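You operate a simulated robot arm through the tools that you are given. There is no shell and no other tool. Be economical: measure what you need, move in short steps, check, and stop when the job is done.

You run a simulated robot arm. Do the job below in one go: nothing can be reset, and whatever is moved stays where it is left.

JOB
Put things in order on the hooks end of the workbench. At the end: the green apple stands where the green toffee tin stood; the grey clear glass stands where the green apple stood; the green toffee tin is on the white plate; the green seeds box stands where the grey clear glass stood; whatever was shut is shut again. Leave all else as you found it, and nothing knocked over.

The check looks at the end state, three seconds after you hand in, the way a careful person would. Anything else that was tipped, shoved, dropped, spilled or broken makes it a failure.

ROBOT AND FRAMES
A 7-joint arm with a two-finger parallel gripper, fixed in place. Base frame: the origin is at the foot of the arm, x ahead of it, y to its left, z up; the work surface is at about z = 0. Lengths are in cm, angles in degrees, forces in N, time in s.
With the tool pointing down near the work surface it reaches from about 24 to 62 cm from the base axis. Its first joint turns from -66.0 to 66.0 degrees. Payload 2.6 kg.
Tool frame: the origin (TCP) lies between the finger pads and is the grasp point; the fingertips stand 3 cm ahead of it; z points along the fingers, y is the line along which they close. Largest opening 9.4 cm; finger width 2.8, thickness 1; the body of the gripper, 5 by 9.6 cm, starts 5.5 cm behind the TCP.
Orientation is that of the tool frame in the base frame, as [roll, pitch, yaw] about the fixed x, y, z axes, in that order (R = Rz(yaw) Ry(pitch) Rx(roll)). With the fingers straight down and closing along the base's y, the tool's x points along the base's -x, its y along +y and its z along -z.

CONTROLS
- The arm moves only by the tool apply_moves. Its argument "rows" is a list of rows, each an object (a shift or turn left out is 0, a gripper value left out holds the last) with "dp": the shift along the tool's x, y, z in cm, a list of three; "rot": the turn, a rotation vector about the tool's x, y, z in degrees, a list of three; "gripper": the finger opening in cm, from 0 to 9.4. In form: [{"dp": [x, y, z], "rot": [ax, ay, az], "gripper": gripper}, ...]. A call has 1 to 10 rows; each row shifts and turns the commanded pose from where the row before left it, along the tool's axes as they then stand. Each row takes 0.2 s and may step no farther than 5 cm and 8.6 degrees from the row before; otherwise, or with a gripper value out of range, the whole call is refused. Where a pose cannot be reached the arm comes as near as it can. A force on the tool above 40 N (or 10 N above the force at the start of the call, whichever is more), or a blocked arm, ends the call early, and 0.2 s more pass. Each finger travels about 7.2 cm/s and halts on what it meets, pressing with about 36 N; the grip force reading is that of the motor and also rises with nothing between the fingers. The clock runs only during rows and for 0.2 s after the last one: add rows that do not move to give the fingers time. It gives the time, the measured TCP pose, the force on the tool (base axes), the opening and the grip force at its end, in the units of the frame above (readings bear some noise).
- Cameras (640 x 400 px; columns grow to the right, rows downward): "scene" is fixed at [3.69, 42.87, 56.7]; the picture's right is [-0.79, -0.62, 0.00], its down [-0.35, 0.44, -0.83] and it looks along [0.51, -0.65, -0.56] (base axes); focal length 327 px, centre (320, 200). "wrist" rides on the gripper at [-3.7, 0, -5.8] in the tool frame; the picture's right is [0.00, -1.00, 0.00], its down [0.97, 0.00, -0.24] and it looks along [0.24, 0.00, 0.97] (tool axes); focal length 218 px, centre (320, 200).
- get_image(camera): a new picture of that camera. No time passes.
- point_at(camera, pixels): for up to 12 pixels [column, row] of the newest picture of that camera ("zoom" is the newest enlarged one), the place [x, y, z] in the base frame of the surface seen there, good to about 0.2 cm. No time passes.
- close_up(camera, box): a new picture of the part [left, top, right, bottom] of that camera's present view, enlarged. No time passes.
- close_job(): hands the job in; it is judged then, once.

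Go step by step. Measure first, check grasps and placings, and put right what went wrong. The budget is 80 turns and 54 pictures, counting those below and the enlarged ones. Unless the task says otherwise, let go and move clear before handing in, and close with one line.

The tools are called after "Request:" by a JSON object that holds its "api" and its "payload". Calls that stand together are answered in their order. apply_moves: Moves the arm, as the interface text tells. Its arguments: {"type":"object","properties":{"rows":{"type":"array","items":{"type":"object","properties":{"dp":{"type":"array","items":{"type":"number"}},"rot":{"type":"array","items":{"type":"number"}},"gripper":{"type":"number"}}}}},"required":["rows"]} The other tools are called the same way: get_image (camera) takes a picture; point_at (camera, pixels) gives the place of the surface under pixels of a picture; close_up (camera, box) takes an enlarged picture of a part of a camera's view; close_job () hands the job in.

At the start:

```text
time: 0.0
ee_pos: [34.17, -11.72, 35.54]
tool_rot: [179.9, 0.0, 180.0]
ft_force: [0.1, 0.7, 0.3]
gripper_width: 9.41
finger_force: 0.0
```

scene: 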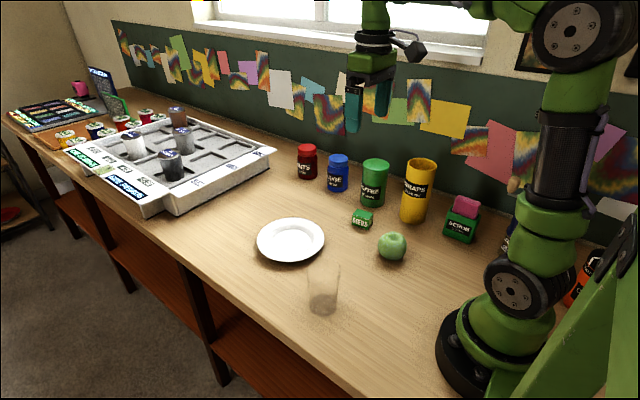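
wrist: 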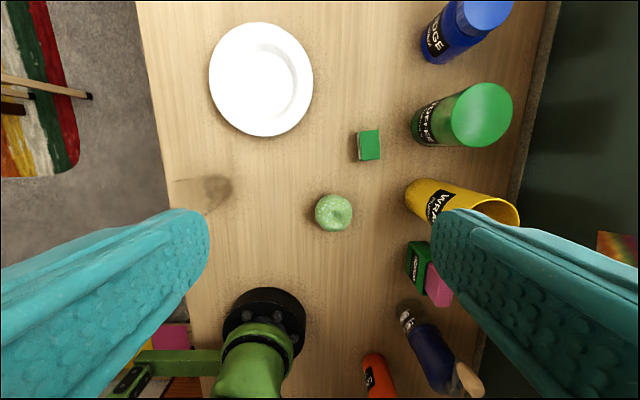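

The scene shows a glass near (323,290), the apple near (392,246), the seeds box near (362,218), a green tin near (375,182) and the plate near (290,240). I'll enlarge that area and measure it.

Request:
{"api": "close_up", "payload": {"camera": "scene", "box": [240, 130, 500, 330]}}

Request:
{"api": "point_at", "payload": {"camera": "wrist", "pixels": [[333, 212], [369, 144], [483, 114], [425, 125], [261, 80], [216, 190], [262, 135], [261, 24], [212, 80], [312, 80], [485, 205], [490, 12]]}}

Request:
{"api": "point_at", "payload": {"camera": "scene", "pixels": [[323, 307], [323, 268], [392, 238], [376, 163], [373, 204], [362, 213], [362, 226], [290, 240], [413, 218], [420, 162], [337, 188], [338, 157]]}}

```text
2.00 times, centred on (370, 230) of scene
```

zoom: 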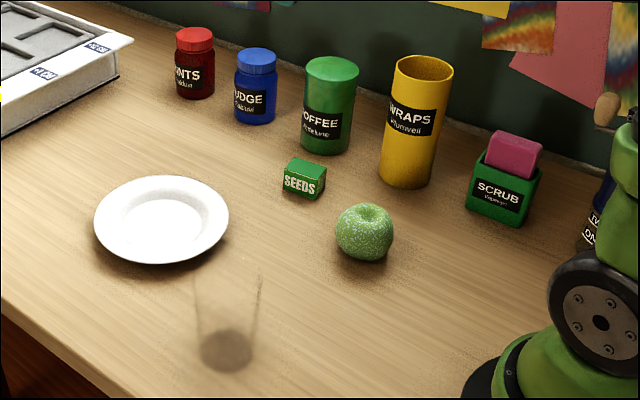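

```text
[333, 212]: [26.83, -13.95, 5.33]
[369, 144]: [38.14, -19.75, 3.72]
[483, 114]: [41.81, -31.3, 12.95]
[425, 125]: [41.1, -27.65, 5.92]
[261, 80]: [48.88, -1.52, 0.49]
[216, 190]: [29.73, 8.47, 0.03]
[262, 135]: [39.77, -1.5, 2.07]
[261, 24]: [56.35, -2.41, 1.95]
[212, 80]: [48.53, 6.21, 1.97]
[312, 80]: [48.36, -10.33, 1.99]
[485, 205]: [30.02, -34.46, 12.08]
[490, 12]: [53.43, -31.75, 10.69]
```

```text
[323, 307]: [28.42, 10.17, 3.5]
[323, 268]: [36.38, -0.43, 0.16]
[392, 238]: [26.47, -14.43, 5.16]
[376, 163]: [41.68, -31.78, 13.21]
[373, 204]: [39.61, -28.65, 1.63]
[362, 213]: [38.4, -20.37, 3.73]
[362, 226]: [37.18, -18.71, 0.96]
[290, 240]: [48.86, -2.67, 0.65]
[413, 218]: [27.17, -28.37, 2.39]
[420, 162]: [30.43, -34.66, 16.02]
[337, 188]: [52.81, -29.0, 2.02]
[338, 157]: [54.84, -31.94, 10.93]
```

The tin at (375,182) reads "?OFFEE". I'll check its label and the glass more closely.

Request:
{"api": "close_up", "payload": {"camera": "scene", "box": [335, 140, 415, 240]}}

Request:
{"api": "close_up", "payload": {"camera": "scene", "box": [290, 250, 360, 325]}}

Request:
{"api": "close_up", "payload": {"camera": "wrist", "box": [160, 0, 540, 240]}}

```text
4.00 times, centred on (375, 190) of scene
```

zoom: 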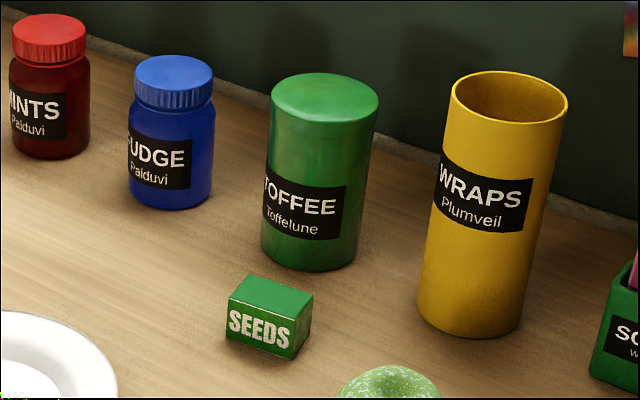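

```text
5.33 times, centred on (325, 288) of scene
```

zoom: 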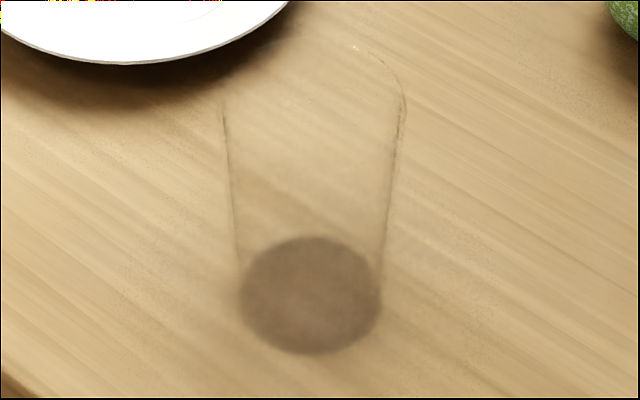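

```text
1.67 times, centred on (350, 120) of wrist
```

zoom: 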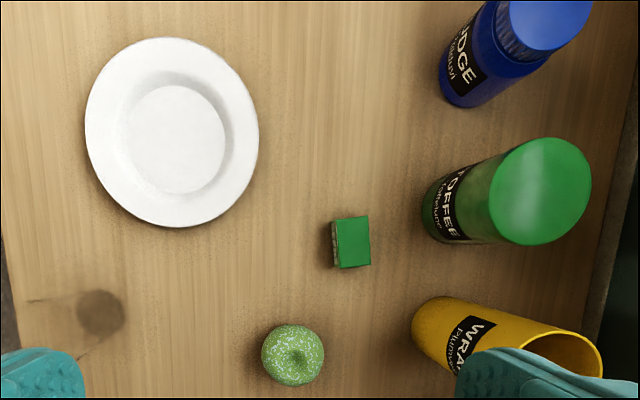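

The tin is confirmed as TOFFEE, and it has a plain closed top. Next I'll measure the edges of each object.

Request:
{"api": "point_at", "payload": {"camera": "zoom", "pixels": [[337, 219], [367, 217], [371, 264], [340, 268], [540, 141], [538, 242], [494, 190], [587, 190], [264, 355], [322, 355], [293, 327], [293, 383]]}}

Request:
{"api": "point_at", "payload": {"camera": "wrist", "pixels": [[215, 55], [309, 55], [225, 80], [296, 80], [262, 50], [262, 112], [445, 150], [455, 100], [520, 120], [420, 190], [440, 240], [500, 225]]}}

Request:
{"api": "close_up", "payload": {"camera": "scene", "box": [290, 250, 360, 325]}}

```text
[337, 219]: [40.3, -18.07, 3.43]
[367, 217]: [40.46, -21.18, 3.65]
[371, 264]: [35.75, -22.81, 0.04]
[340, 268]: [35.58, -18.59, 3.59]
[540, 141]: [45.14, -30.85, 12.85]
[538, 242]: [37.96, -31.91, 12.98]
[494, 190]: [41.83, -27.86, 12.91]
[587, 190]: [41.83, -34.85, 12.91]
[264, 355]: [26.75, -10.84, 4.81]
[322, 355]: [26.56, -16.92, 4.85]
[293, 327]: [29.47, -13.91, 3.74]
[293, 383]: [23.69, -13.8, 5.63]
```

```text
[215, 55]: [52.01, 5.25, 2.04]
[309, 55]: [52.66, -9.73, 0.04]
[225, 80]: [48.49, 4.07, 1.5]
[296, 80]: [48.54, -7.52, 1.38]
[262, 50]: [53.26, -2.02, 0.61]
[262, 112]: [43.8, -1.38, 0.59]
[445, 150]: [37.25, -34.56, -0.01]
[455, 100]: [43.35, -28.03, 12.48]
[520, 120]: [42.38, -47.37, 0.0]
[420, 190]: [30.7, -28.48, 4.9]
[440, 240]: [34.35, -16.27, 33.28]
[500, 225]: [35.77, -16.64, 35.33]
```

```text
5.33 times, centred on (325, 288) of scene
```

zoom: 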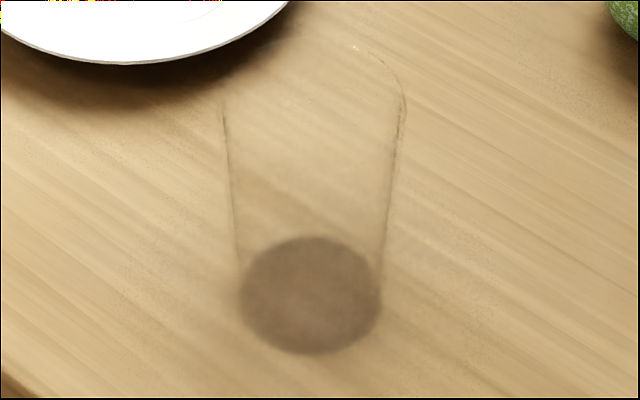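

Tin is centred at about (41.7,-31.35), 7.1 cm across and 12.95 high; the apple is at (26.6,-13.9), 6 cm across; the box is at (38.0,-19.7). I'll measure the glass outline on the zoom at (223,105), (405,105), (355,47) and the base disc, and also the back wall.

Request:
{"api": "point_at", "payload": {"camera": "zoom", "pixels": [[223, 105], [225, 125], [230, 180], [404, 105], [398, 125], [355, 47], [390, 75], [311, 295], [311, 345], [311, 200], [246, 295], [377, 295]]}}

Request:
{"api": "point_at", "payload": {"camera": "scene", "pixels": [[395, 130], [395, 178], [345, 140], [400, 160], [300, 130], [323, 285], [330, 295], [316, 290], [420, 157], [418, 165], [306, 160], [462, 240]]}}

```text
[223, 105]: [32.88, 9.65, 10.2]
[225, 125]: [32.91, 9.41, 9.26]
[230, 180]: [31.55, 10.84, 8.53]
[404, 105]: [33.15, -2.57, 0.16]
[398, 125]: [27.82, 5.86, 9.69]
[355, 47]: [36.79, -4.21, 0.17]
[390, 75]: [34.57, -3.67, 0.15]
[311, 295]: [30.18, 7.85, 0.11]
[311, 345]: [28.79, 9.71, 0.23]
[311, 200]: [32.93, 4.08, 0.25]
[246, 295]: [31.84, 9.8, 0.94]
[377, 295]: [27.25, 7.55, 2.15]
```

```text
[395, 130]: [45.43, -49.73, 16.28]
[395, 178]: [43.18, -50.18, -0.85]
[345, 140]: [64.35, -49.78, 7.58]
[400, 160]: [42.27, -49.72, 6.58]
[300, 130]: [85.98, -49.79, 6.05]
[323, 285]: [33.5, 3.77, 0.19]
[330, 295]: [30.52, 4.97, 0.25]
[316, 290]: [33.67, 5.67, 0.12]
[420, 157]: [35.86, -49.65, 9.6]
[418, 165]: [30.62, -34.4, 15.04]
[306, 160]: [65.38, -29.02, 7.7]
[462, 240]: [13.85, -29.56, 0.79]
```

The wall at y≈-50 is well clear, and the glass is at about (30.2,7.9), 6.3 cm across and over 10 high. I'll move above the tin and turn the tool to yaw 143.

Request:
{"api": "apply_moves", "payload": {"rows": [{"dp": [-1.506, -3.926, 0], "gripper": 9.4}, {"dp": [-1.506, -3.926, 0]}, {"dp": [-1.506, -3.926, 0]}, {"dp": [-1.506, -3.926, 0]}, {"dp": [-1.506, -3.926, 0]}, {"rot": [0, 0, 7.4]}, {"rot": [0, 0, 7.4]}, {"rot": [0, 0, 7.4]}, {"rot": [0, 0, 7.4]}, {"rot": [0, 0, 7.4]}]}}

Request:
{"api": "get_image", "payload": {"camera": "wrist"}}

```text
time: 2.2
ee_pos: [41.81, -31.15, 35.44]
tool_rot: [179.9, 0.0, 142.8]
ft_force: [-0.6, 0.0, 0.6]
gripper_width: 9.41
finger_force: 0.1
```

```text
46 pictures are left
```

wrist: 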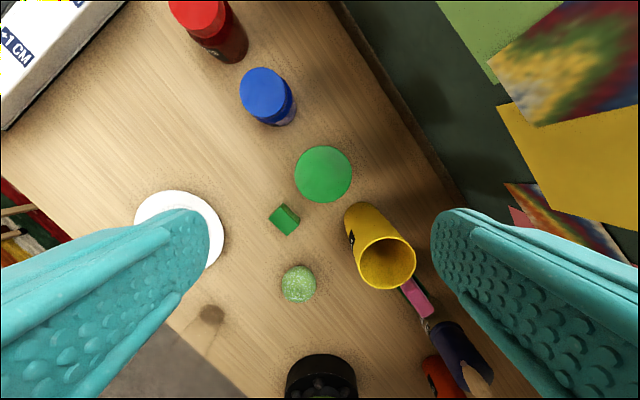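

The tin top is at about (323,174). I'll measure its edges from here.

Request:
{"api": "point_at", "payload": {"camera": "wrist", "pixels": [[297, 174], [349, 174], [323, 149], [323, 198], [305, 156], [341, 156], [386, 240], [362, 262], [410, 262], [345, 212]]}}

```text
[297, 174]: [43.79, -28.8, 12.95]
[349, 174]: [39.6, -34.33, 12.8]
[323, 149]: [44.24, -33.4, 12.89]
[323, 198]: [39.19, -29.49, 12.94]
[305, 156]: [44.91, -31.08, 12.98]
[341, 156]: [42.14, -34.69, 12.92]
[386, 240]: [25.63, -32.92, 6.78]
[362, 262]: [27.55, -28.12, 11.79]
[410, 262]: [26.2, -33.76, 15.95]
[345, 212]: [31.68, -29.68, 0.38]
```

Tin centre is (41.7,-31.5). I'll correct the offset and descend to z=9, then close.

Request:
{"api": "apply_moves", "payload": {"rows": [{"dp": [-0.13, -0.34, 0]}, {"dp": [0, 0, 4.4]}, {"dp": [0, 0, 4.4]}, {"dp": [0, 0, 4.4]}, {"dp": [0, 0, 4.4]}, {"dp": [0, 0, 4.4]}, {"dp": [0, 0, 4.4]}, {"dp": [0, 0, 0]}]}}

Request:
{"api": "get_image", "payload": {"camera": "scene"}}

```text
time: 4.0
ee_pos: [41.61, -31.62, 9.1]
tool_rot: [-179.9, 0.0, 142.9]
ft_force: [0.0, 0.0, -0.8]
gripper_width: 9.4
finger_force: 0.1
```

```text
45 pictures are left
```

scene: 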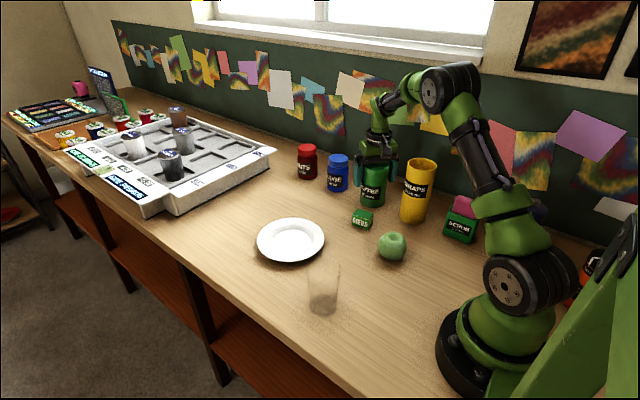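

The hand is astride the tin with no contact. I'll close and lift 10 cm.

Request:
{"api": "apply_moves", "payload": {"rows": [{"gripper": 6.0}, {"gripper": 6.0}, {"gripper": 6.0}, {"gripper": 6.0}]}}

Request:
{"api": "apply_moves", "payload": {"rows": [{"dp": [0, 0, -1]}, {"dp": [0, 0, -3]}, {"dp": [0, 0, -4]}, {"dp": [0, 0, -4]}, {"dp": [0, 0, 0]}]}}

Request:
{"api": "get_image", "payload": {"camera": "wrist"}}

```text
time: 5.0
ee_pos: [41.53, -31.59, 9.12]
tool_rot: [-180.0, 0.0, 143.0]
ft_force: [0.6, -0.5, -0.7]
gripper_width: 7.59
finger_force: 36.2
```

```text
time: 6.2
ee_pos: [41.6, -31.43, 21.03]
tool_rot: [-180.0, 0.1, 143.0]
ft_force: [-0.2, 0.4, -0.8]
gripper_width: 7.58
finger_force: 35.6
```

```text
44 pictures are left
```

wrist: 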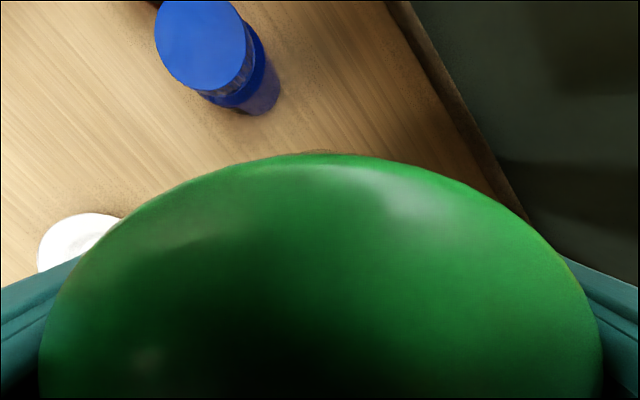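

The tin is held and lifted. I'll carry it over the plate centre at (48.3,-1.9).

Request:
{"api": "apply_moves", "payload": {"rows": [{"dp": [1.771, 3.943, 0]}, {"dp": [1.771, 3.943, 0]}, {"dp": [1.771, 3.943, 0]}, {"dp": [1.771, 3.943, 0]}, {"dp": [1.771, 3.943, 0]}, {"dp": [1.771, 3.943, 0]}, {"dp": [1.771, 3.943, 0]}, {"dp": [0, 0, 0]}, {"dp": [0, 0, 0]}]}}

Request:
{"api": "get_image", "payload": {"camera": "scene"}}

```text
time: 8.2
ee_pos: [48.32, -2.12, 21.11]
tool_rot: [180.0, -0.1, 142.9]
ft_force: [0.0, 0.3, -1.3]
gripper_width: 7.56
finger_force: 36.2
```

```text
43 pictures are left
```

scene: 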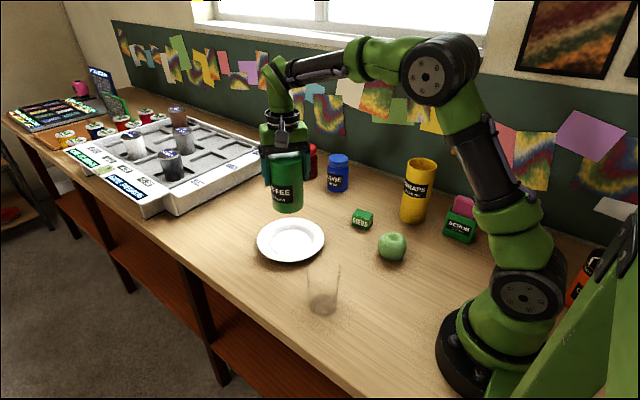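

The tin hangs upright over the plate. I'll lower it to just above contact.

Request:
{"api": "apply_moves", "payload": {"rows": [{"dp": [0.1, 0.15, 4]}, {"dp": [0, 0, 4]}, {"dp": [0, 0, 2.5]}, {"dp": [0, 0, 0.5]}, {"dp": [0, 0, 0.2]}, {"dp": [0, 0, 0]}]}}

Request:
{"api": "get_image", "payload": {"camera": "scene"}}

Request:
{"api": "close_up", "payload": {"camera": "scene", "box": [240, 150, 400, 270]}}

```text
time: 9.6
ee_pos: [48.46, -1.84, 9.9]
tool_rot: [180.0, -0.1, 143.0]
ft_force: [0.0, 0.1, -1.1]
gripper_width: 7.57
finger_force: 35.9
```

```text
42 pictures are left
```

scene: 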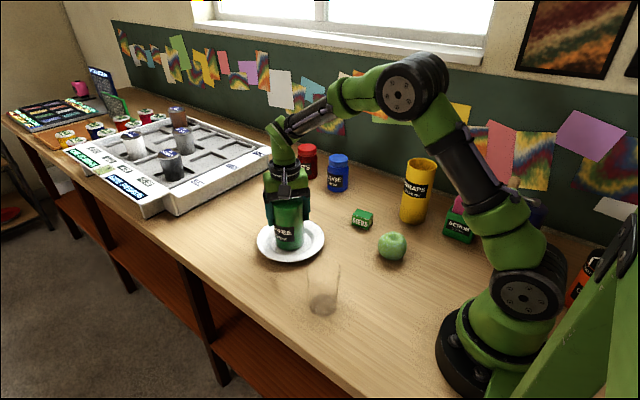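

```text
3.33 times, centred on (320, 210) of scene
```

zoom: 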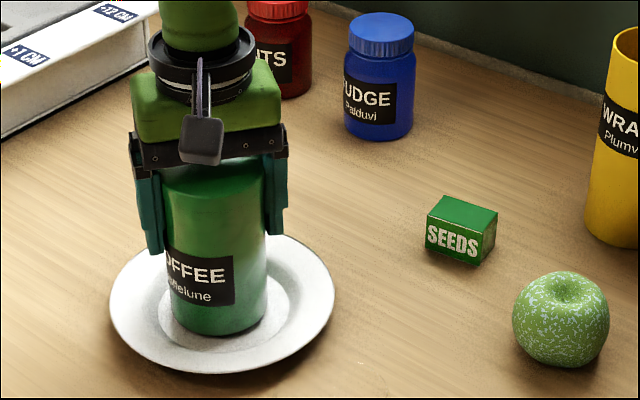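

The tin is just above the well. I'll lower it in small steps and watch the force.

Request:
{"api": "apply_moves", "payload": {"rows": [{"dp": [0, 0, 0.1]}, {"dp": [0, 0, 0.1]}, {"dp": [0, 0, 0]}]}}

```text
time: 10.4
ee_pos: [48.28, -1.98, 9.68]
tool_rot: [-179.9, -0.1, 142.9]
ft_force: [1.1, -0.2, -1.5]
gripper_width: 7.57
finger_force: 36.6
```

Request:
{"api": "apply_moves", "payload": {"rows": [{"dp": [0, 0, 0.1]}, {"dp": [0, 0, 0]}]}}

```text
time: 11.0
ee_pos: [48.28, -2.07, 9.56]
tool_rot: [180.0, 0.0, 142.9]
ft_force: [0.5, 0.4, -1.4]
gripper_width: 7.59
finger_force: 36.0
```

No contact shows yet, so I'll continue in small steps.

Request:
{"api": "apply_moves", "payload": {"rows": [{"dp": [0, 0, 0.1]}, {"dp": [0, 0, 0]}]}}

Request:
{"api": "apply_moves", "payload": {"rows": [{"dp": [0, 0, 0.1]}, {"dp": [0, 0, 0]}]}}

```text
time: 11.6
ee_pos: [48.44, -2.02, 9.51]
tool_rot: [-180.0, 0.2, 143.1]
ft_force: [-4.1, 1.4, 11.6]
gripper_width: 7.56
finger_force: 36.2
```

```text
time: 12.2
ee_pos: [48.36, -1.99, 9.61]
tool_rot: [179.8, 0.3, 143.0]
ft_force: [-7.4, 0.6, 29.9]
gripper_width: 7.54
finger_force: 36.0
```

Contact: 30 N upward. I'll back off the command slightly, then open and rise.

Request:
{"api": "apply_moves", "payload": {"rows": [{"dp": [0, 0, -0.13]}, {"dp": [0, 0, 0], "gripper": 8.2}, {"gripper": 9.4}, {"gripper": 9.4}]}}

Request:
{"api": "apply_moves", "payload": {"rows": [{"dp": [0, 0, -2]}, {"dp": [0, 0, -4]}, {"dp": [0, 0, -5]}, {"dp": [0, 0, -5]}, {"dp": [0, 0, 0]}]}}

Request:
{"api": "close_up", "payload": {"camera": "scene", "box": [240, 150, 400, 270]}}

```text
time: 13.2
ee_pos: [48.45, -2.01, 9.52]
tool_rot: [-180.0, 0.0, 143.1]
ft_force: [0.4, -0.3, 0.8]
gripper_width: 9.41
finger_force: 0.0
```

```text
time: 14.4
ee_pos: [48.54, -1.8, 25.63]
tool_rot: [180.0, 0.1, 142.9]
ft_force: [-0.7, -0.3, 0.4]
gripper_width: 9.41
finger_force: 0.1
```

```text
3.33 times, centred on (320, 210) of scene
```

zoom: 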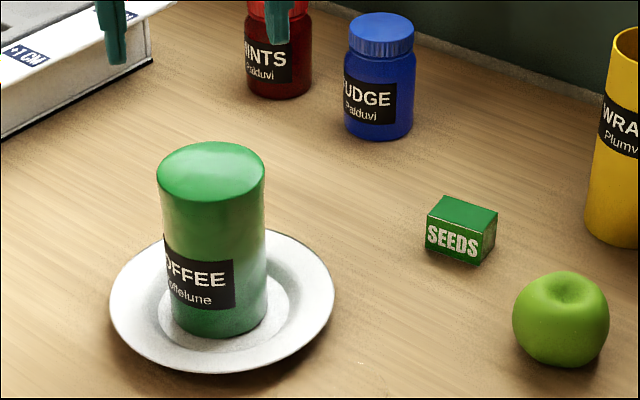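

The tin stands on the plate. Next I'll move above the apple at (26.6,-13.9).

Request:
{"api": "apply_moves", "payload": {"rows": [{"dp": [1.707, -3.811, 0]}, {"dp": [1.707, -3.811, 0]}, {"dp": [1.707, -3.811, 0]}, {"dp": [1.707, -3.811, 0]}, {"dp": [1.707, -3.811, 0]}, {"dp": [1.707, -3.811, 0]}, {"dp": [0, 0, 4]}, {"dp": [0, 0, 4]}, {"dp": [0, 0, 0]}]}}

Request:
{"api": "get_image", "payload": {"camera": "wrist"}}

```text
time: 16.4
ee_pos: [26.57, -13.76, 17.54]
tool_rot: [-180.0, 0.1, 143.0]
ft_force: [0.4, 0.0, 0.0]
gripper_width: 9.4
finger_force: 0.1
```

```text
39 pictures are left
```

wrist: 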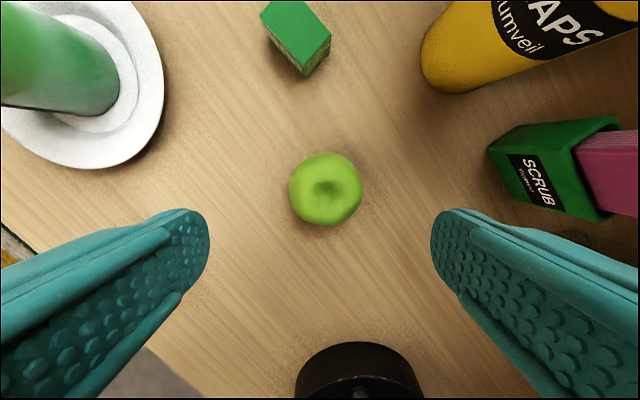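

The apple shows at (326,189), slightly right of centre. I'll measure its edges.

Request:
{"api": "point_at", "payload": {"camera": "wrist", "pixels": [[291, 189], [361, 189], [326, 154], [326, 222], [326, 189], [263, 18], [290, 1], [331, 38], [304, 55], [302, 77]]}}

```text
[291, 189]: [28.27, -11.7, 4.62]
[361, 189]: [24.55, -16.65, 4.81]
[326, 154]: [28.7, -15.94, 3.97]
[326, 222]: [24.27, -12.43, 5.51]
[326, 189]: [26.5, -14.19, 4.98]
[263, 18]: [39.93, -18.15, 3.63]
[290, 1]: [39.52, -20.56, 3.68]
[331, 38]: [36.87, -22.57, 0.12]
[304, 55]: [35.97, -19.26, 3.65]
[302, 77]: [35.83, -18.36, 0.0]
```

Apple centre is (26.4,-14.15). I'll centre on it, descend to z≈3.4, close and lift slightly.

Request:
{"api": "apply_moves", "payload": {"rows": [{"dp": [-0.13, -0.43, 0]}, {"dp": [0, 0, 4]}, {"dp": [0, 0, 4]}, {"dp": [0, 0, 4]}, {"dp": [0, 0, 2.1]}, {"dp": [0, 0, 0]}]}}

Request:
{"api": "apply_moves", "payload": {"rows": [{"gripper": 4.8}, {"gripper": 4.8}, {"gripper": 4.8}, {"gripper": 4.8}, {"gripper": 4.8}]}}

Request:
{"api": "get_image", "payload": {"camera": "wrist"}}

```text
time: 17.8
ee_pos: [26.34, -14.3, 3.39]
tool_rot: [-180.0, 0.0, 143.0]
ft_force: [-0.1, -0.7, 0.4]
gripper_width: 9.39
finger_force: 0.1
```

```text
time: 19.0
ee_pos: [26.28, -14.4, 3.45]
tool_rot: [180.0, 0.0, 143.1]
ft_force: [0.1, 0.4, 0.9]
gripper_width: 6.79
finger_force: 36.2
```

```text
38 pictures are left
```

wrist: 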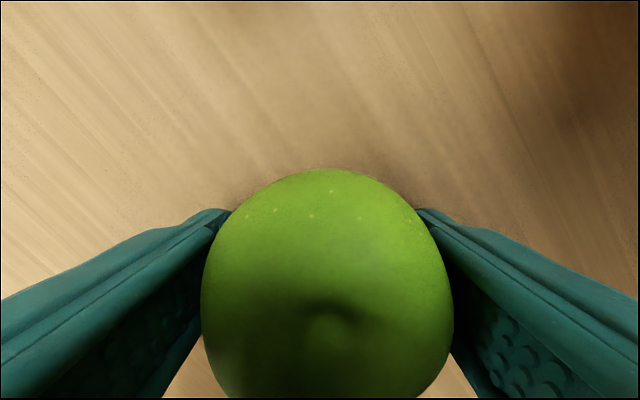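

The apple is gripped (6.8 cm). I'll lift it and carry it to the tin's old place at (41.7,-31.5).

Request:
{"api": "apply_moves", "payload": {"rows": [{"dp": [0, 0, -2]}, {"dp": [0, 0, -4]}, {"dp": [0, 0, -5]}, {"dp": [0, 0, -5]}, {"dp": [-3.77, -0.738, 0]}, {"dp": [-3.77, -0.738, 0]}, {"dp": [-3.77, -0.738, 0]}, {"dp": [-3.77, -0.738, 0]}, {"dp": [-3.77, -0.738, 0]}, {"dp": [-3.77, -0.738, 0]}]}}

Request:
{"api": "get_image", "payload": {"camera": "scene"}}

```text
time: 21.2
ee_pos: [41.66, -31.73, 19.26]
tool_rot: [-180.0, 0.0, 143.0]
ft_force: [1.0, -0.5, -0.9]
gripper_width: 6.73
finger_force: 37.0
```

```text
37 pictures are left
```

scene: 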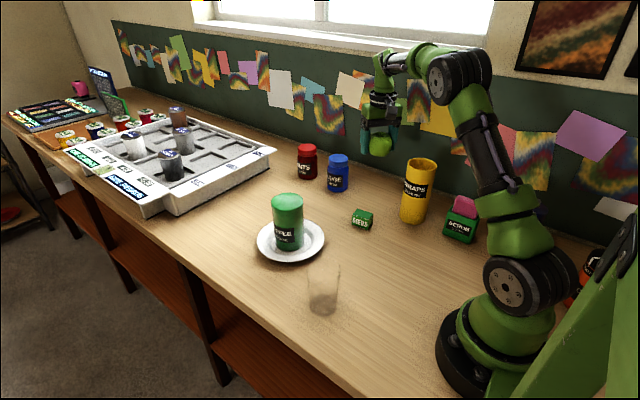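

The apple is held over its spot. I'll lower it to just above contact.

Request:
{"api": "apply_moves", "payload": {"rows": [{"dp": [0, 0.1, 4.5]}, {"dp": [0, 0, 4.5]}, {"dp": [0, 0, 4.5]}, {"dp": [0, 0, 1.6]}, {"dp": [0, 0, 0.3]}, {"dp": [0, 0, 0]}]}}

Request:
{"api": "apply_moves", "payload": {"rows": [{"dp": [0, 0, 0.15]}, {"dp": [0, 0, 0.1]}, {"dp": [0, 0, 0]}]}}

```text
time: 22.6
ee_pos: [41.75, -31.68, 3.92]
tool_rot: [-180.0, -0.1, 143.0]
ft_force: [0.3, 0.0, -1.1]
gripper_width: 6.72
finger_force: 36.1
```

```text
time: 23.4
ee_pos: [41.66, -31.64, 3.7]
tool_rot: [-179.9, -0.1, 143.0]
ft_force: [0.1, 0.6, -1.4]
gripper_width: 6.7
finger_force: 35.9
```

Request:
{"api": "apply_moves", "payload": {"rows": [{"dp": [0, 0, 0.15]}, {"dp": [0, 0, 0]}]}}

Request:
{"api": "apply_moves", "payload": {"rows": [{"dp": [0, 0, 0.1]}, {"dp": [0, 0, 0]}]}}

```text
time: 24.0
ee_pos: [41.72, -31.65, 3.55]
tool_rot: [-180.0, 0.1, 143.0]
ft_force: [-0.3, 0.7, -1.5]
gripper_width: 6.71
finger_force: 35.7
```

```text
time: 24.6
ee_pos: [41.62, -31.45, 3.48]
tool_rot: [-180.0, 0.0, 142.9]
ft_force: [0.0, -0.1, -1.3]
gripper_width: 6.72
finger_force: 36.2
```

No contact yet at 3.48, so I'll keep lowering.

Request:
{"api": "apply_moves", "payload": {"rows": [{"dp": [0, 0, 0.1]}, {"dp": [0, 0, 0]}]}}

Request:
{"api": "apply_moves", "payload": {"rows": [{"dp": [0, 0, 0.08]}, {"dp": [0, 0, 0]}]}}

```text
time: 25.2
ee_pos: [41.85, -31.53, 3.38]
tool_rot: [-180.0, 0.1, 143.0]
ft_force: [0.3, 0.2, -1.8]
gripper_width: 6.72
finger_force: 36.0
```

```text
time: 25.8
ee_pos: [41.77, -31.53, 3.38]
tool_rot: [-180.0, 0.1, 142.9]
ft_force: [-0.9, 1.4, 3.4]
gripper_width: 6.71
finger_force: 35.9
```

Contact (force swung from -1.8 to +3.4). I'll open gently and rise.

Request:
{"api": "apply_moves", "payload": {"rows": [{"gripper": 7.2}, {"gripper": 8.0}, {"gripper": 9.4}, {"gripper": 9.4}]}}

Request:
{"api": "apply_moves", "payload": {"rows": [{"dp": [0, 0, -2]}, {"dp": [0, 0, -4]}, {"dp": [0, 0, -5]}, {"dp": [0, 0, -5]}, {"dp": [0, 0, -4]}]}}

Request:
{"api": "get_image", "payload": {"camera": "wrist"}}

```text
time: 26.8
ee_pos: [41.8, -31.56, 3.29]
tool_rot: [-180.0, 0.0, 143.0]
ft_force: [-0.1, -0.1, 0.4]
gripper_width: 9.39
finger_force: 0.0
```

```text
time: 28.0
ee_pos: [41.65, -31.31, 23.13]
tool_rot: [-180.0, 0.0, 143.0]
ft_force: [0.5, 0.7, 0.7]
gripper_width: 9.37
finger_force: 0.1
```

```text
36 pictures are left
```

wrist: 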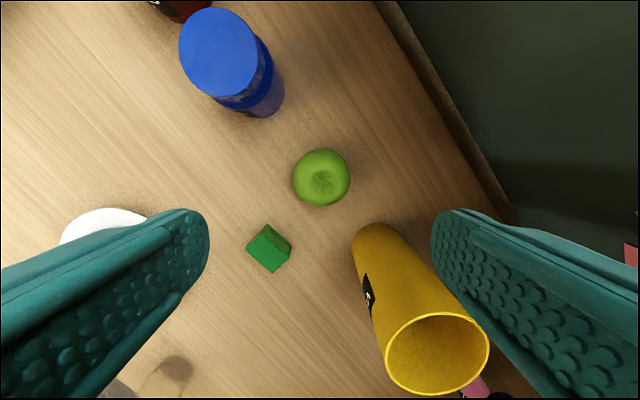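

The apple stands at (321,178). Next I'll move above the glass at (30.2,7.9).

Request:
{"api": "apply_moves", "payload": {"rows": [{"dp": [3.637, 2.713, 0]}, {"dp": [3.637, 2.713, 0]}, {"dp": [3.637, 2.713, 0]}, {"dp": [3.637, 2.713, 0]}, {"dp": [3.637, 2.713, 0]}, {"dp": [3.637, 2.713, 0]}, {"dp": [3.637, 2.713, 0]}, {"dp": [3.637, 2.713, 0]}, {"dp": [3.637, 2.713, 0]}, {"dp": [0, 0, 0]}]}}

Request:
{"api": "get_image", "payload": {"camera": "wrist"}}

Request:
{"api": "close_up", "payload": {"camera": "wrist", "box": [220, 80, 420, 280]}}

```text
time: 30.2
ee_pos: [30.08, 7.58, 23.2]
tool_rot: [-180.0, 0.1, 143.0]
ft_force: [-0.6, -1.2, 0.5]
gripper_width: 9.39
finger_force: 0.0
```

```text
35 pictures are left
```

wrist: 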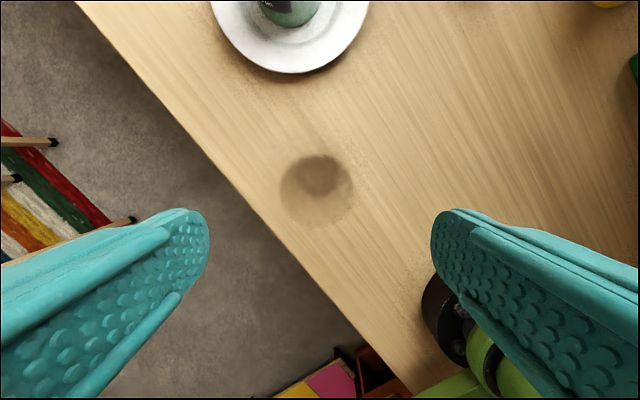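

```text
2.00 times, centred on (320, 180) of wrist
```

zoom: 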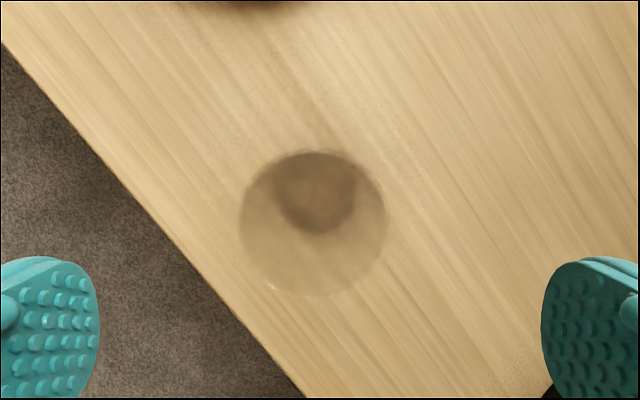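

The rim circle is at zoom (313,223) and the base disc at (315,191). That puts the glass at (30.2,7.9) with the rim at z≈10.5 and 6.4 cm across. I'll centre on it and descend to z=6.5.

Request:
{"api": "apply_moves", "payload": {"rows": [{"dp": [0.1, 0.32, 0]}, {"dp": [0, 0, 4]}, {"dp": [0, 0, 4]}, {"dp": [0, 0, 4]}, {"dp": [0, 0, 3]}, {"dp": [0, 0, 1.7]}, {"dp": [0, 0, 0]}]}}

Request:
{"api": "close_up", "payload": {"camera": "scene", "box": [240, 200, 400, 320]}}

```text
time: 31.8
ee_pos: [30.23, 8.1, 6.62]
tool_rot: [-180.0, 0.0, 143.0]
ft_force: [-0.5, -0.3, 0.4]
gripper_width: 9.41
finger_force: 0.0
```

```text
3.33 times, centred on (320, 260) of scene
```

zoom: 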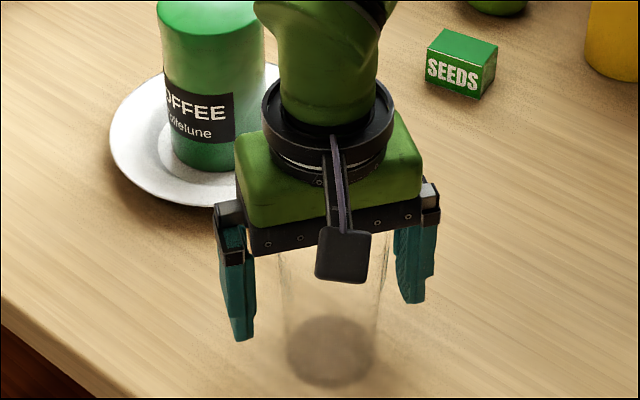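

The fingers straddle the glass without touching it. I'll close gently.

Request:
{"api": "apply_moves", "payload": {"rows": [{"gripper": 7.4}, {"gripper": 6.6}, {"gripper": 6.0}, {"gripper": 5.7}, {"gripper": 5.7}, {"gripper": 5.7}]}}

```text
time: 33.2
ee_pos: [30.21, 7.92, 6.53]
tool_rot: [-180.0, 0.0, 143.0]
ft_force: [-0.1, 0.2, -0.1]
gripper_width: 6.68
finger_force: 35.8
```

The glass is gripped. I'll lift it and carry it to the apple's old place at (26.45,-14.15).

Request:
{"api": "apply_moves", "payload": {"rows": [{"dp": [0, 0, -1]}, {"dp": [0, 0, -3]}, {"dp": [0, 0, -4]}, {"dp": [-2.06, -3.98, 0]}, {"dp": [-2.06, -3.98, 0]}, {"dp": [-2.06, -3.98, 0]}, {"dp": [-2.06, -3.98, 0]}, {"dp": [-2.06, -3.98, 0]}, {"dp": [0, 0, 0]}]}}

Request:
{"api": "get_image", "payload": {"camera": "scene"}}

```text
time: 35.2
ee_pos: [26.54, -14.34, 14.76]
tool_rot: [180.0, 0.0, 143.0]
ft_force: [0.2, -0.1, -1.2]
gripper_width: 6.68
finger_force: 36.1
```

```text
32 pictures are left
```

scene: 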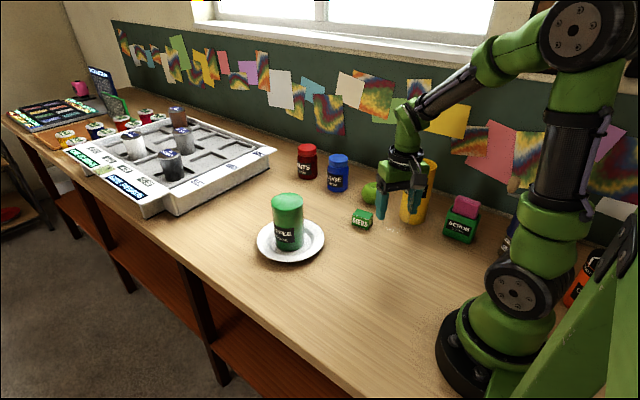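

The glass is carried over its new spot. I'll lower it.

Request:
{"api": "apply_moves", "payload": {"rows": [{"dp": [0, 0.1, 4]}, {"dp": [0, 0, 3]}, {"dp": [0, 0, 0.9]}, {"dp": [0, 0, 0]}]}}

Request:
{"api": "apply_moves", "payload": {"rows": [{"dp": [0, 0, 0.1]}, {"dp": [0, 0, 0.05]}, {"dp": [0, 0, 0]}]}}

Request:
{"api": "apply_moves", "payload": {"rows": [{"dp": [0, 0, 0.08]}, {"dp": [0, 0, 0]}]}}

```text
time: 36.2
ee_pos: [26.67, -14.05, 6.67]
tool_rot: [-180.0, 0.0, 142.9]
ft_force: [0.1, -0.4, -1.7]
gripper_width: 6.64
finger_force: 35.7
```

```text
time: 37.0
ee_pos: [26.55, -14.05, 6.67]
tool_rot: [-180.0, 0.0, 143.1]
ft_force: [-5.0, 0.4, 14.2]
gripper_width: 6.67
finger_force: 36.1
```

```text
time: 37.6
ee_pos: [26.71, -14.14, 6.46]
tool_rot: [-180.0, 0.1, 143.0]
ft_force: [-7.5, -2.2, 22.6]
gripper_width: 6.66
finger_force: 36.5
```

The glass touches the table. I'll ease back 0.12 cm, open slowly and rise straight up.

Request:
{"api": "apply_moves", "payload": {"rows": [{"dp": [0, 0, -0.12]}, {"gripper": 7.2}, {"gripper": 8.0}, {"gripper": 9.4}, {"gripper": 9.4}]}}

Request:
{"api": "apply_moves", "payload": {"rows": [{"dp": [0, 0, -1]}, {"dp": [0, 0, -3]}, {"dp": [0, 0, -4]}, {"dp": [0, 0, -4]}, {"dp": [0, 0, -4]}, {"dp": [0, 0, 0]}]}}

Request:
{"api": "close_up", "payload": {"camera": "wrist", "box": [200, 60, 440, 280]}}

Request:
{"api": "close_up", "payload": {"camera": "scene", "box": [320, 150, 480, 280]}}

```text
time: 38.8
ee_pos: [26.7, -13.99, 6.52]
tool_rot: [-180.0, 0.0, 142.9]
ft_force: [0.3, 0.1, 0.4]
gripper_width: 9.41
finger_force: 0.0
```

```text
time: 40.2
ee_pos: [26.7, -13.97, 22.68]
tool_rot: [-180.0, 0.0, 143.0]
ft_force: [0.1, -0.1, -0.2]
gripper_width: 9.41
finger_force: 0.2
```

```text
1.82 times, centred on (320, 170) of wrist
```

zoom: 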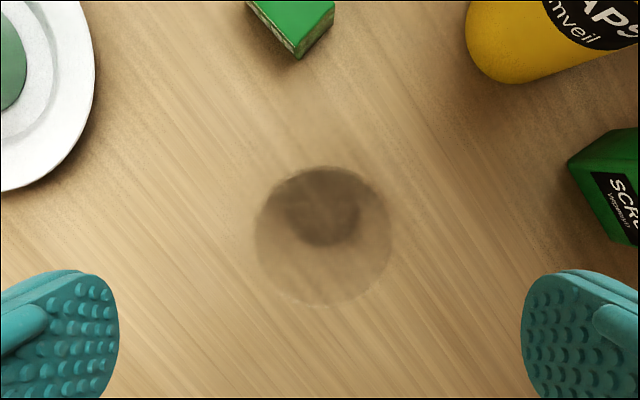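

```text
3.08 times, centred on (400, 215) of scene
```

zoom: 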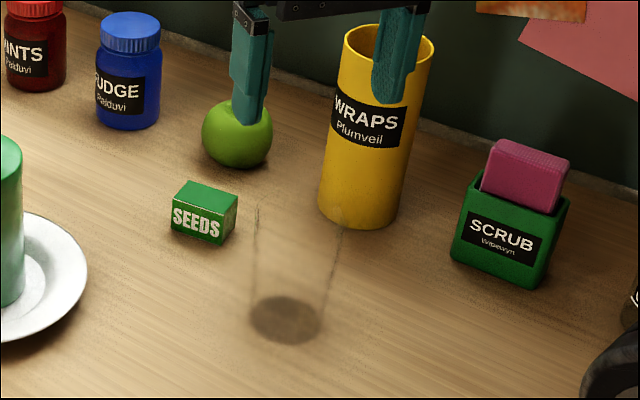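

The glass stands upright at (26.6,-14.1). Now I'll go over the seeds box with yaw 180 and measure its orientation.

Request:
{"api": "apply_moves", "payload": {"rows": [{"dp": [-4.16, 0.74, 0]}, {"dp": [-4.16, 0.74, 0]}, {"dp": [-4.16, 0.74, 0]}, {"rot": [0, 0, -7.4]}, {"rot": [0, 0, -7.4]}, {"rot": [0, 0, -7.4]}, {"rot": [0, 0, -7.4]}, {"rot": [0, 0, -7.4]}, {"dp": [0, 0, 4]}, {"dp": [0, 0, 3]}]}}

Request:
{"api": "close_up", "payload": {"camera": "wrist", "box": [240, 100, 400, 240]}}

```text
time: 42.4
ee_pos: [38.07, -19.7, 15.48]
tool_rot: [179.9, -0.1, -179.9]
ft_force: [-0.6, 0.6, 0.0]
gripper_width: 9.38
finger_force: 0.0
```

```text
2.86 times, centred on (320, 170) of wrist
```

zoom: 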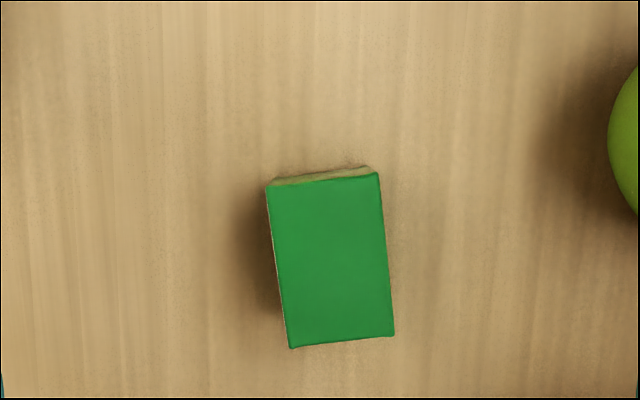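

Request:
{"api": "point_at", "payload": {"camera": "zoom", "pixels": [[271, 188], [376, 177], [390, 333], [293, 344], [330, 262], [280, 260], [383, 260]]}}

```text
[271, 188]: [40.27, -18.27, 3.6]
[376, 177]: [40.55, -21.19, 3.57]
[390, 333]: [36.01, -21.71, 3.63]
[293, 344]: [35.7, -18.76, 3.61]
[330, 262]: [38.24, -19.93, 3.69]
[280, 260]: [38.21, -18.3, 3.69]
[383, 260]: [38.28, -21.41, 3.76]
```

The box is centred at (38.13,-19.98), 4.6 by 3 cm, turned about 6°. I'll align, descend to z≈3.4 and close.

Request:
{"api": "apply_moves", "payload": {"rows": [{"dp": [-0.06, -0.28, 0]}, {"rot": [0, 0, -6.1]}, {"dp": [0, 0, 4]}, {"dp": [0, 0, 4]}, {"dp": [0, 0, 3]}, {"dp": [0, 0, 1.1]}, {"dp": [0, 0, 0]}]}}

Request:
{"api": "apply_moves", "payload": {"rows": [{"gripper": 6.4}, {"gripper": 4.4}, {"gripper": 3.4}, {"gripper": 2.4}, {"gripper": 2.4}, {"gripper": 2.4}, {"gripper": 2.4}]}}

Request:
{"api": "get_image", "payload": {"camera": "wrist"}}

```text
time: 44.0
ee_pos: [38.06, -20.01, 3.32]
tool_rot: [180.0, 0.0, -173.8]
ft_force: [0.6, -0.4, -0.4]
gripper_width: 9.39
finger_force: 0.1
```

```text
time: 45.6
ee_pos: [37.98, -20.03, 3.37]
tool_rot: [180.0, 0.0, -173.9]
ft_force: [-0.1, -0.4, 0.7]
gripper_width: 3.76
finger_force: 36.0
```

```text
28 pictures are left
```

wrist: 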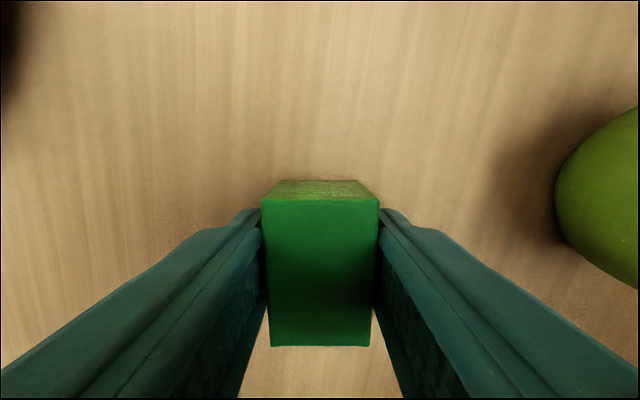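

The box is gripped squarely. I'll lift it and carry it to the glass's old place at (30.2,7.9).

Request:
{"api": "apply_moves", "payload": {"rows": [{"dp": [0, 0, -2]}, {"dp": [0, 0, -5]}, {"dp": [0, 0, -5]}, {"dp": [0.699, 4.083, 0]}, {"dp": [0.699, 4.083, 0]}, {"dp": [0.699, 4.083, 0]}, {"dp": [0.699, 4.083, 0]}, {"dp": [0.699, 4.083, 0]}, {"dp": [0.699, 4.083, 0]}, {"dp": [0.699, 4.083, 0]}]}}

Request:
{"api": "get_image", "payload": {"camera": "scene"}}

```text
time: 47.8
ee_pos: [30.31, 7.68, 15.32]
tool_rot: [-179.9, 0.0, -173.8]
ft_force: [-0.4, 0.4, -1.0]
gripper_width: 3.72
finger_force: 35.6
```

```text
27 pictures are left
```

scene: 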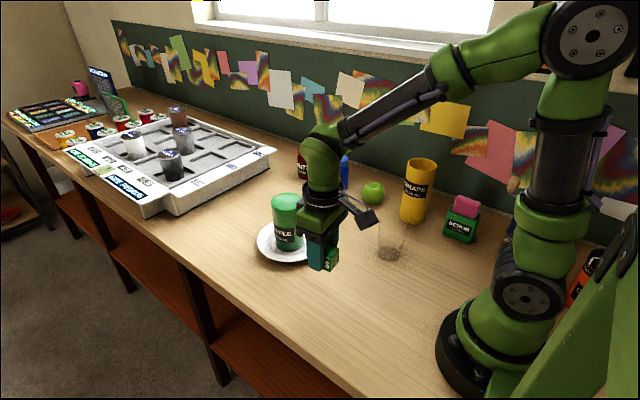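

The box is over its spot at (30.3,7.7). I'll lower it to just above contact.

Request:
{"api": "apply_moves", "payload": {"rows": [{"dp": [0, 0.15, 4.5]}, {"dp": [0, 0, 4.5]}, {"dp": [0, 0, 2.3]}, {"dp": [0, 0, 0.4]}, {"dp": [0, 0, 0]}]}}

Request:
{"api": "apply_moves", "payload": {"rows": [{"dp": [0, 0, 0.1]}, {"dp": [0, 0, 0.05]}, {"dp": [0, 0, 0]}]}}

Request:
{"api": "apply_moves", "payload": {"rows": [{"dp": [0, 0, 0.06]}, {"dp": [0, 0, 0]}]}}

```text
time: 49.0
ee_pos: [30.28, 8.09, 3.69]
tool_rot: [180.0, 0.0, -173.9]
ft_force: [-0.3, -0.4, -0.4]
gripper_width: 3.74
finger_force: 36.2
```

```text
time: 49.8
ee_pos: [30.18, 8.01, 3.7]
tool_rot: [180.0, -0.1, -173.9]
ft_force: [0.4, 1.0, -0.9]
gripper_width: 3.76
finger_force: 35.8
```

```text
time: 50.4
ee_pos: [30.15, 8.12, 3.62]
tool_rot: [179.9, 0.0, -174.0]
ft_force: [-0.3, 0.1, -0.8]
gripper_width: 3.76
finger_force: 35.9
```

Request:
{"api": "apply_moves", "payload": {"rows": [{"dp": [0, 0, 0.1]}, {"dp": [0, 0, 0]}]}}

Request:
{"api": "apply_moves", "payload": {"rows": [{"dp": [0, 0, 0.08]}, {"dp": [0, 0, 0]}]}}

Request:
{"api": "apply_moves", "payload": {"rows": [{"dp": [0, 0, 0.06]}, {"dp": [0, 0, 0]}]}}

```text
time: 51.0
ee_pos: [30.2, 8.06, 3.55]
tool_rot: [179.9, 0.0, -173.9]
ft_force: [0.3, 0.2, -0.6]
gripper_width: 3.77
finger_force: 36.6
```

```text
time: 51.6
ee_pos: [30.19, 8.05, 3.35]
tool_rot: [180.0, -0.1, -173.9]
ft_force: [0.0, 0.4, 0.9]
gripper_width: 3.76
finger_force: 36.5
```

```text
time: 52.2
ee_pos: [30.18, 8.03, 3.45]
tool_rot: [-180.0, 0.1, -173.8]
ft_force: [-5.4, -2.4, 21.6]
gripper_width: 3.74
finger_force: 36.3
```

The box touches the table. I'll ease off, open and rise, then back away.

Request:
{"api": "apply_moves", "payload": {"rows": [{"dp": [0, 0, -0.08]}, {"gripper": 4.4}, {"gripper": 6}, {"gripper": 8}, {"gripper": 9}]}}

Request:
{"api": "apply_moves", "payload": {"rows": [{"dp": [0, 0, -2]}, {"dp": [0, 0, -4]}, {"dp": [0, 0, -5]}, {"dp": [0, 0, -5]}, {"dp": [0, 0, -5]}, {"dp": [0, 0, -5]}, {"dp": [0, -4, -2]}, {"dp": [0, -4, -2]}, {"dp": [0, -4, 0]}, {"dp": [0, -4, 0]}]}}

Request:
{"api": "get_image", "payload": {"camera": "scene"}}

Request:
{"api": "close_up", "payload": {"camera": "scene", "box": [240, 130, 500, 330]}}

Request:
{"api": "get_image", "payload": {"camera": "wrist"}}

```text
time: 53.4
ee_pos: [30.15, 8.08, 3.44]
tool_rot: [180.0, 0.0, -173.9]
ft_force: [0.7, -0.1, -0.6]
gripper_width: 9.0
finger_force: 0.0
```

```text
time: 55.6
ee_pos: [31.86, -7.89, 33.38]
tool_rot: [-179.9, -0.1, -173.8]
ft_force: [-1.2, 0.1, 0.0]
gripper_width: 9.0
finger_force: 0.1
```

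```text
26 pictures are left
```

scene: 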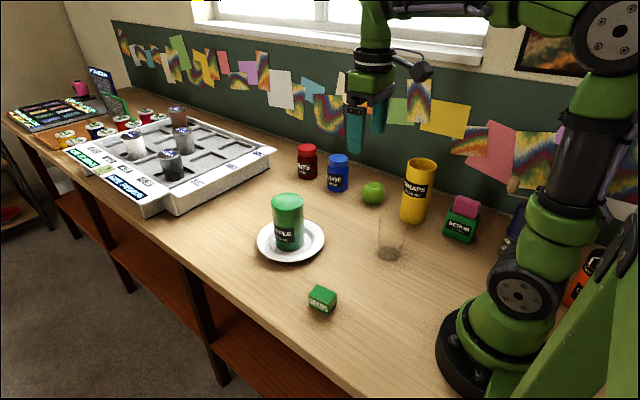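

```text
2.00 times, centred on (370, 230) of scene
```

zoom: 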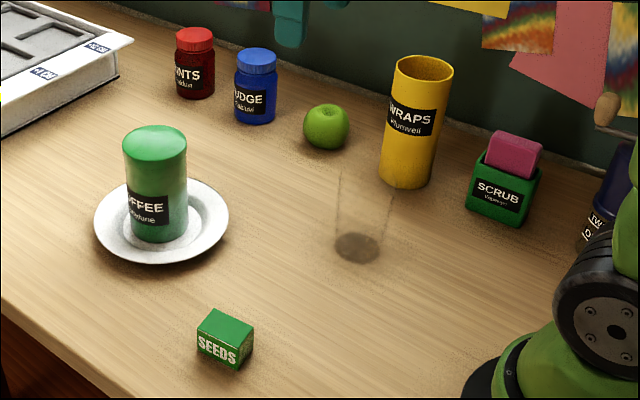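

```text
24 pictures are left
```

wrist: 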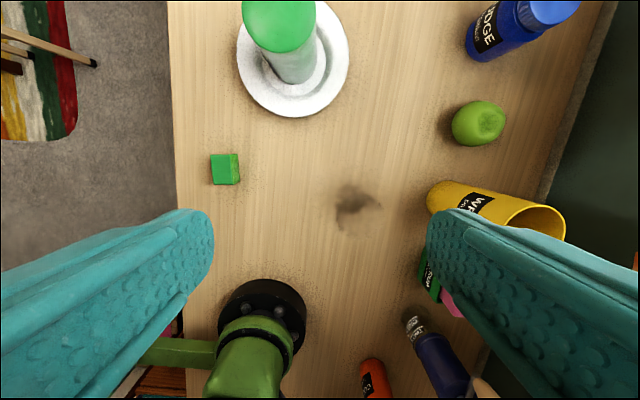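

All four items stand upright in their new places, the other things look unmoved, and the arm is clear. I'm handing in.

Request:
{"api": "close_job", "payload": {}}

```text
The job is handed in.
```

The toffee tin is on the white plate, the apple is where the tin stood, the glass is where the apple stood, and the seeds box is where the glass stood; nothing was opened or knocked over.
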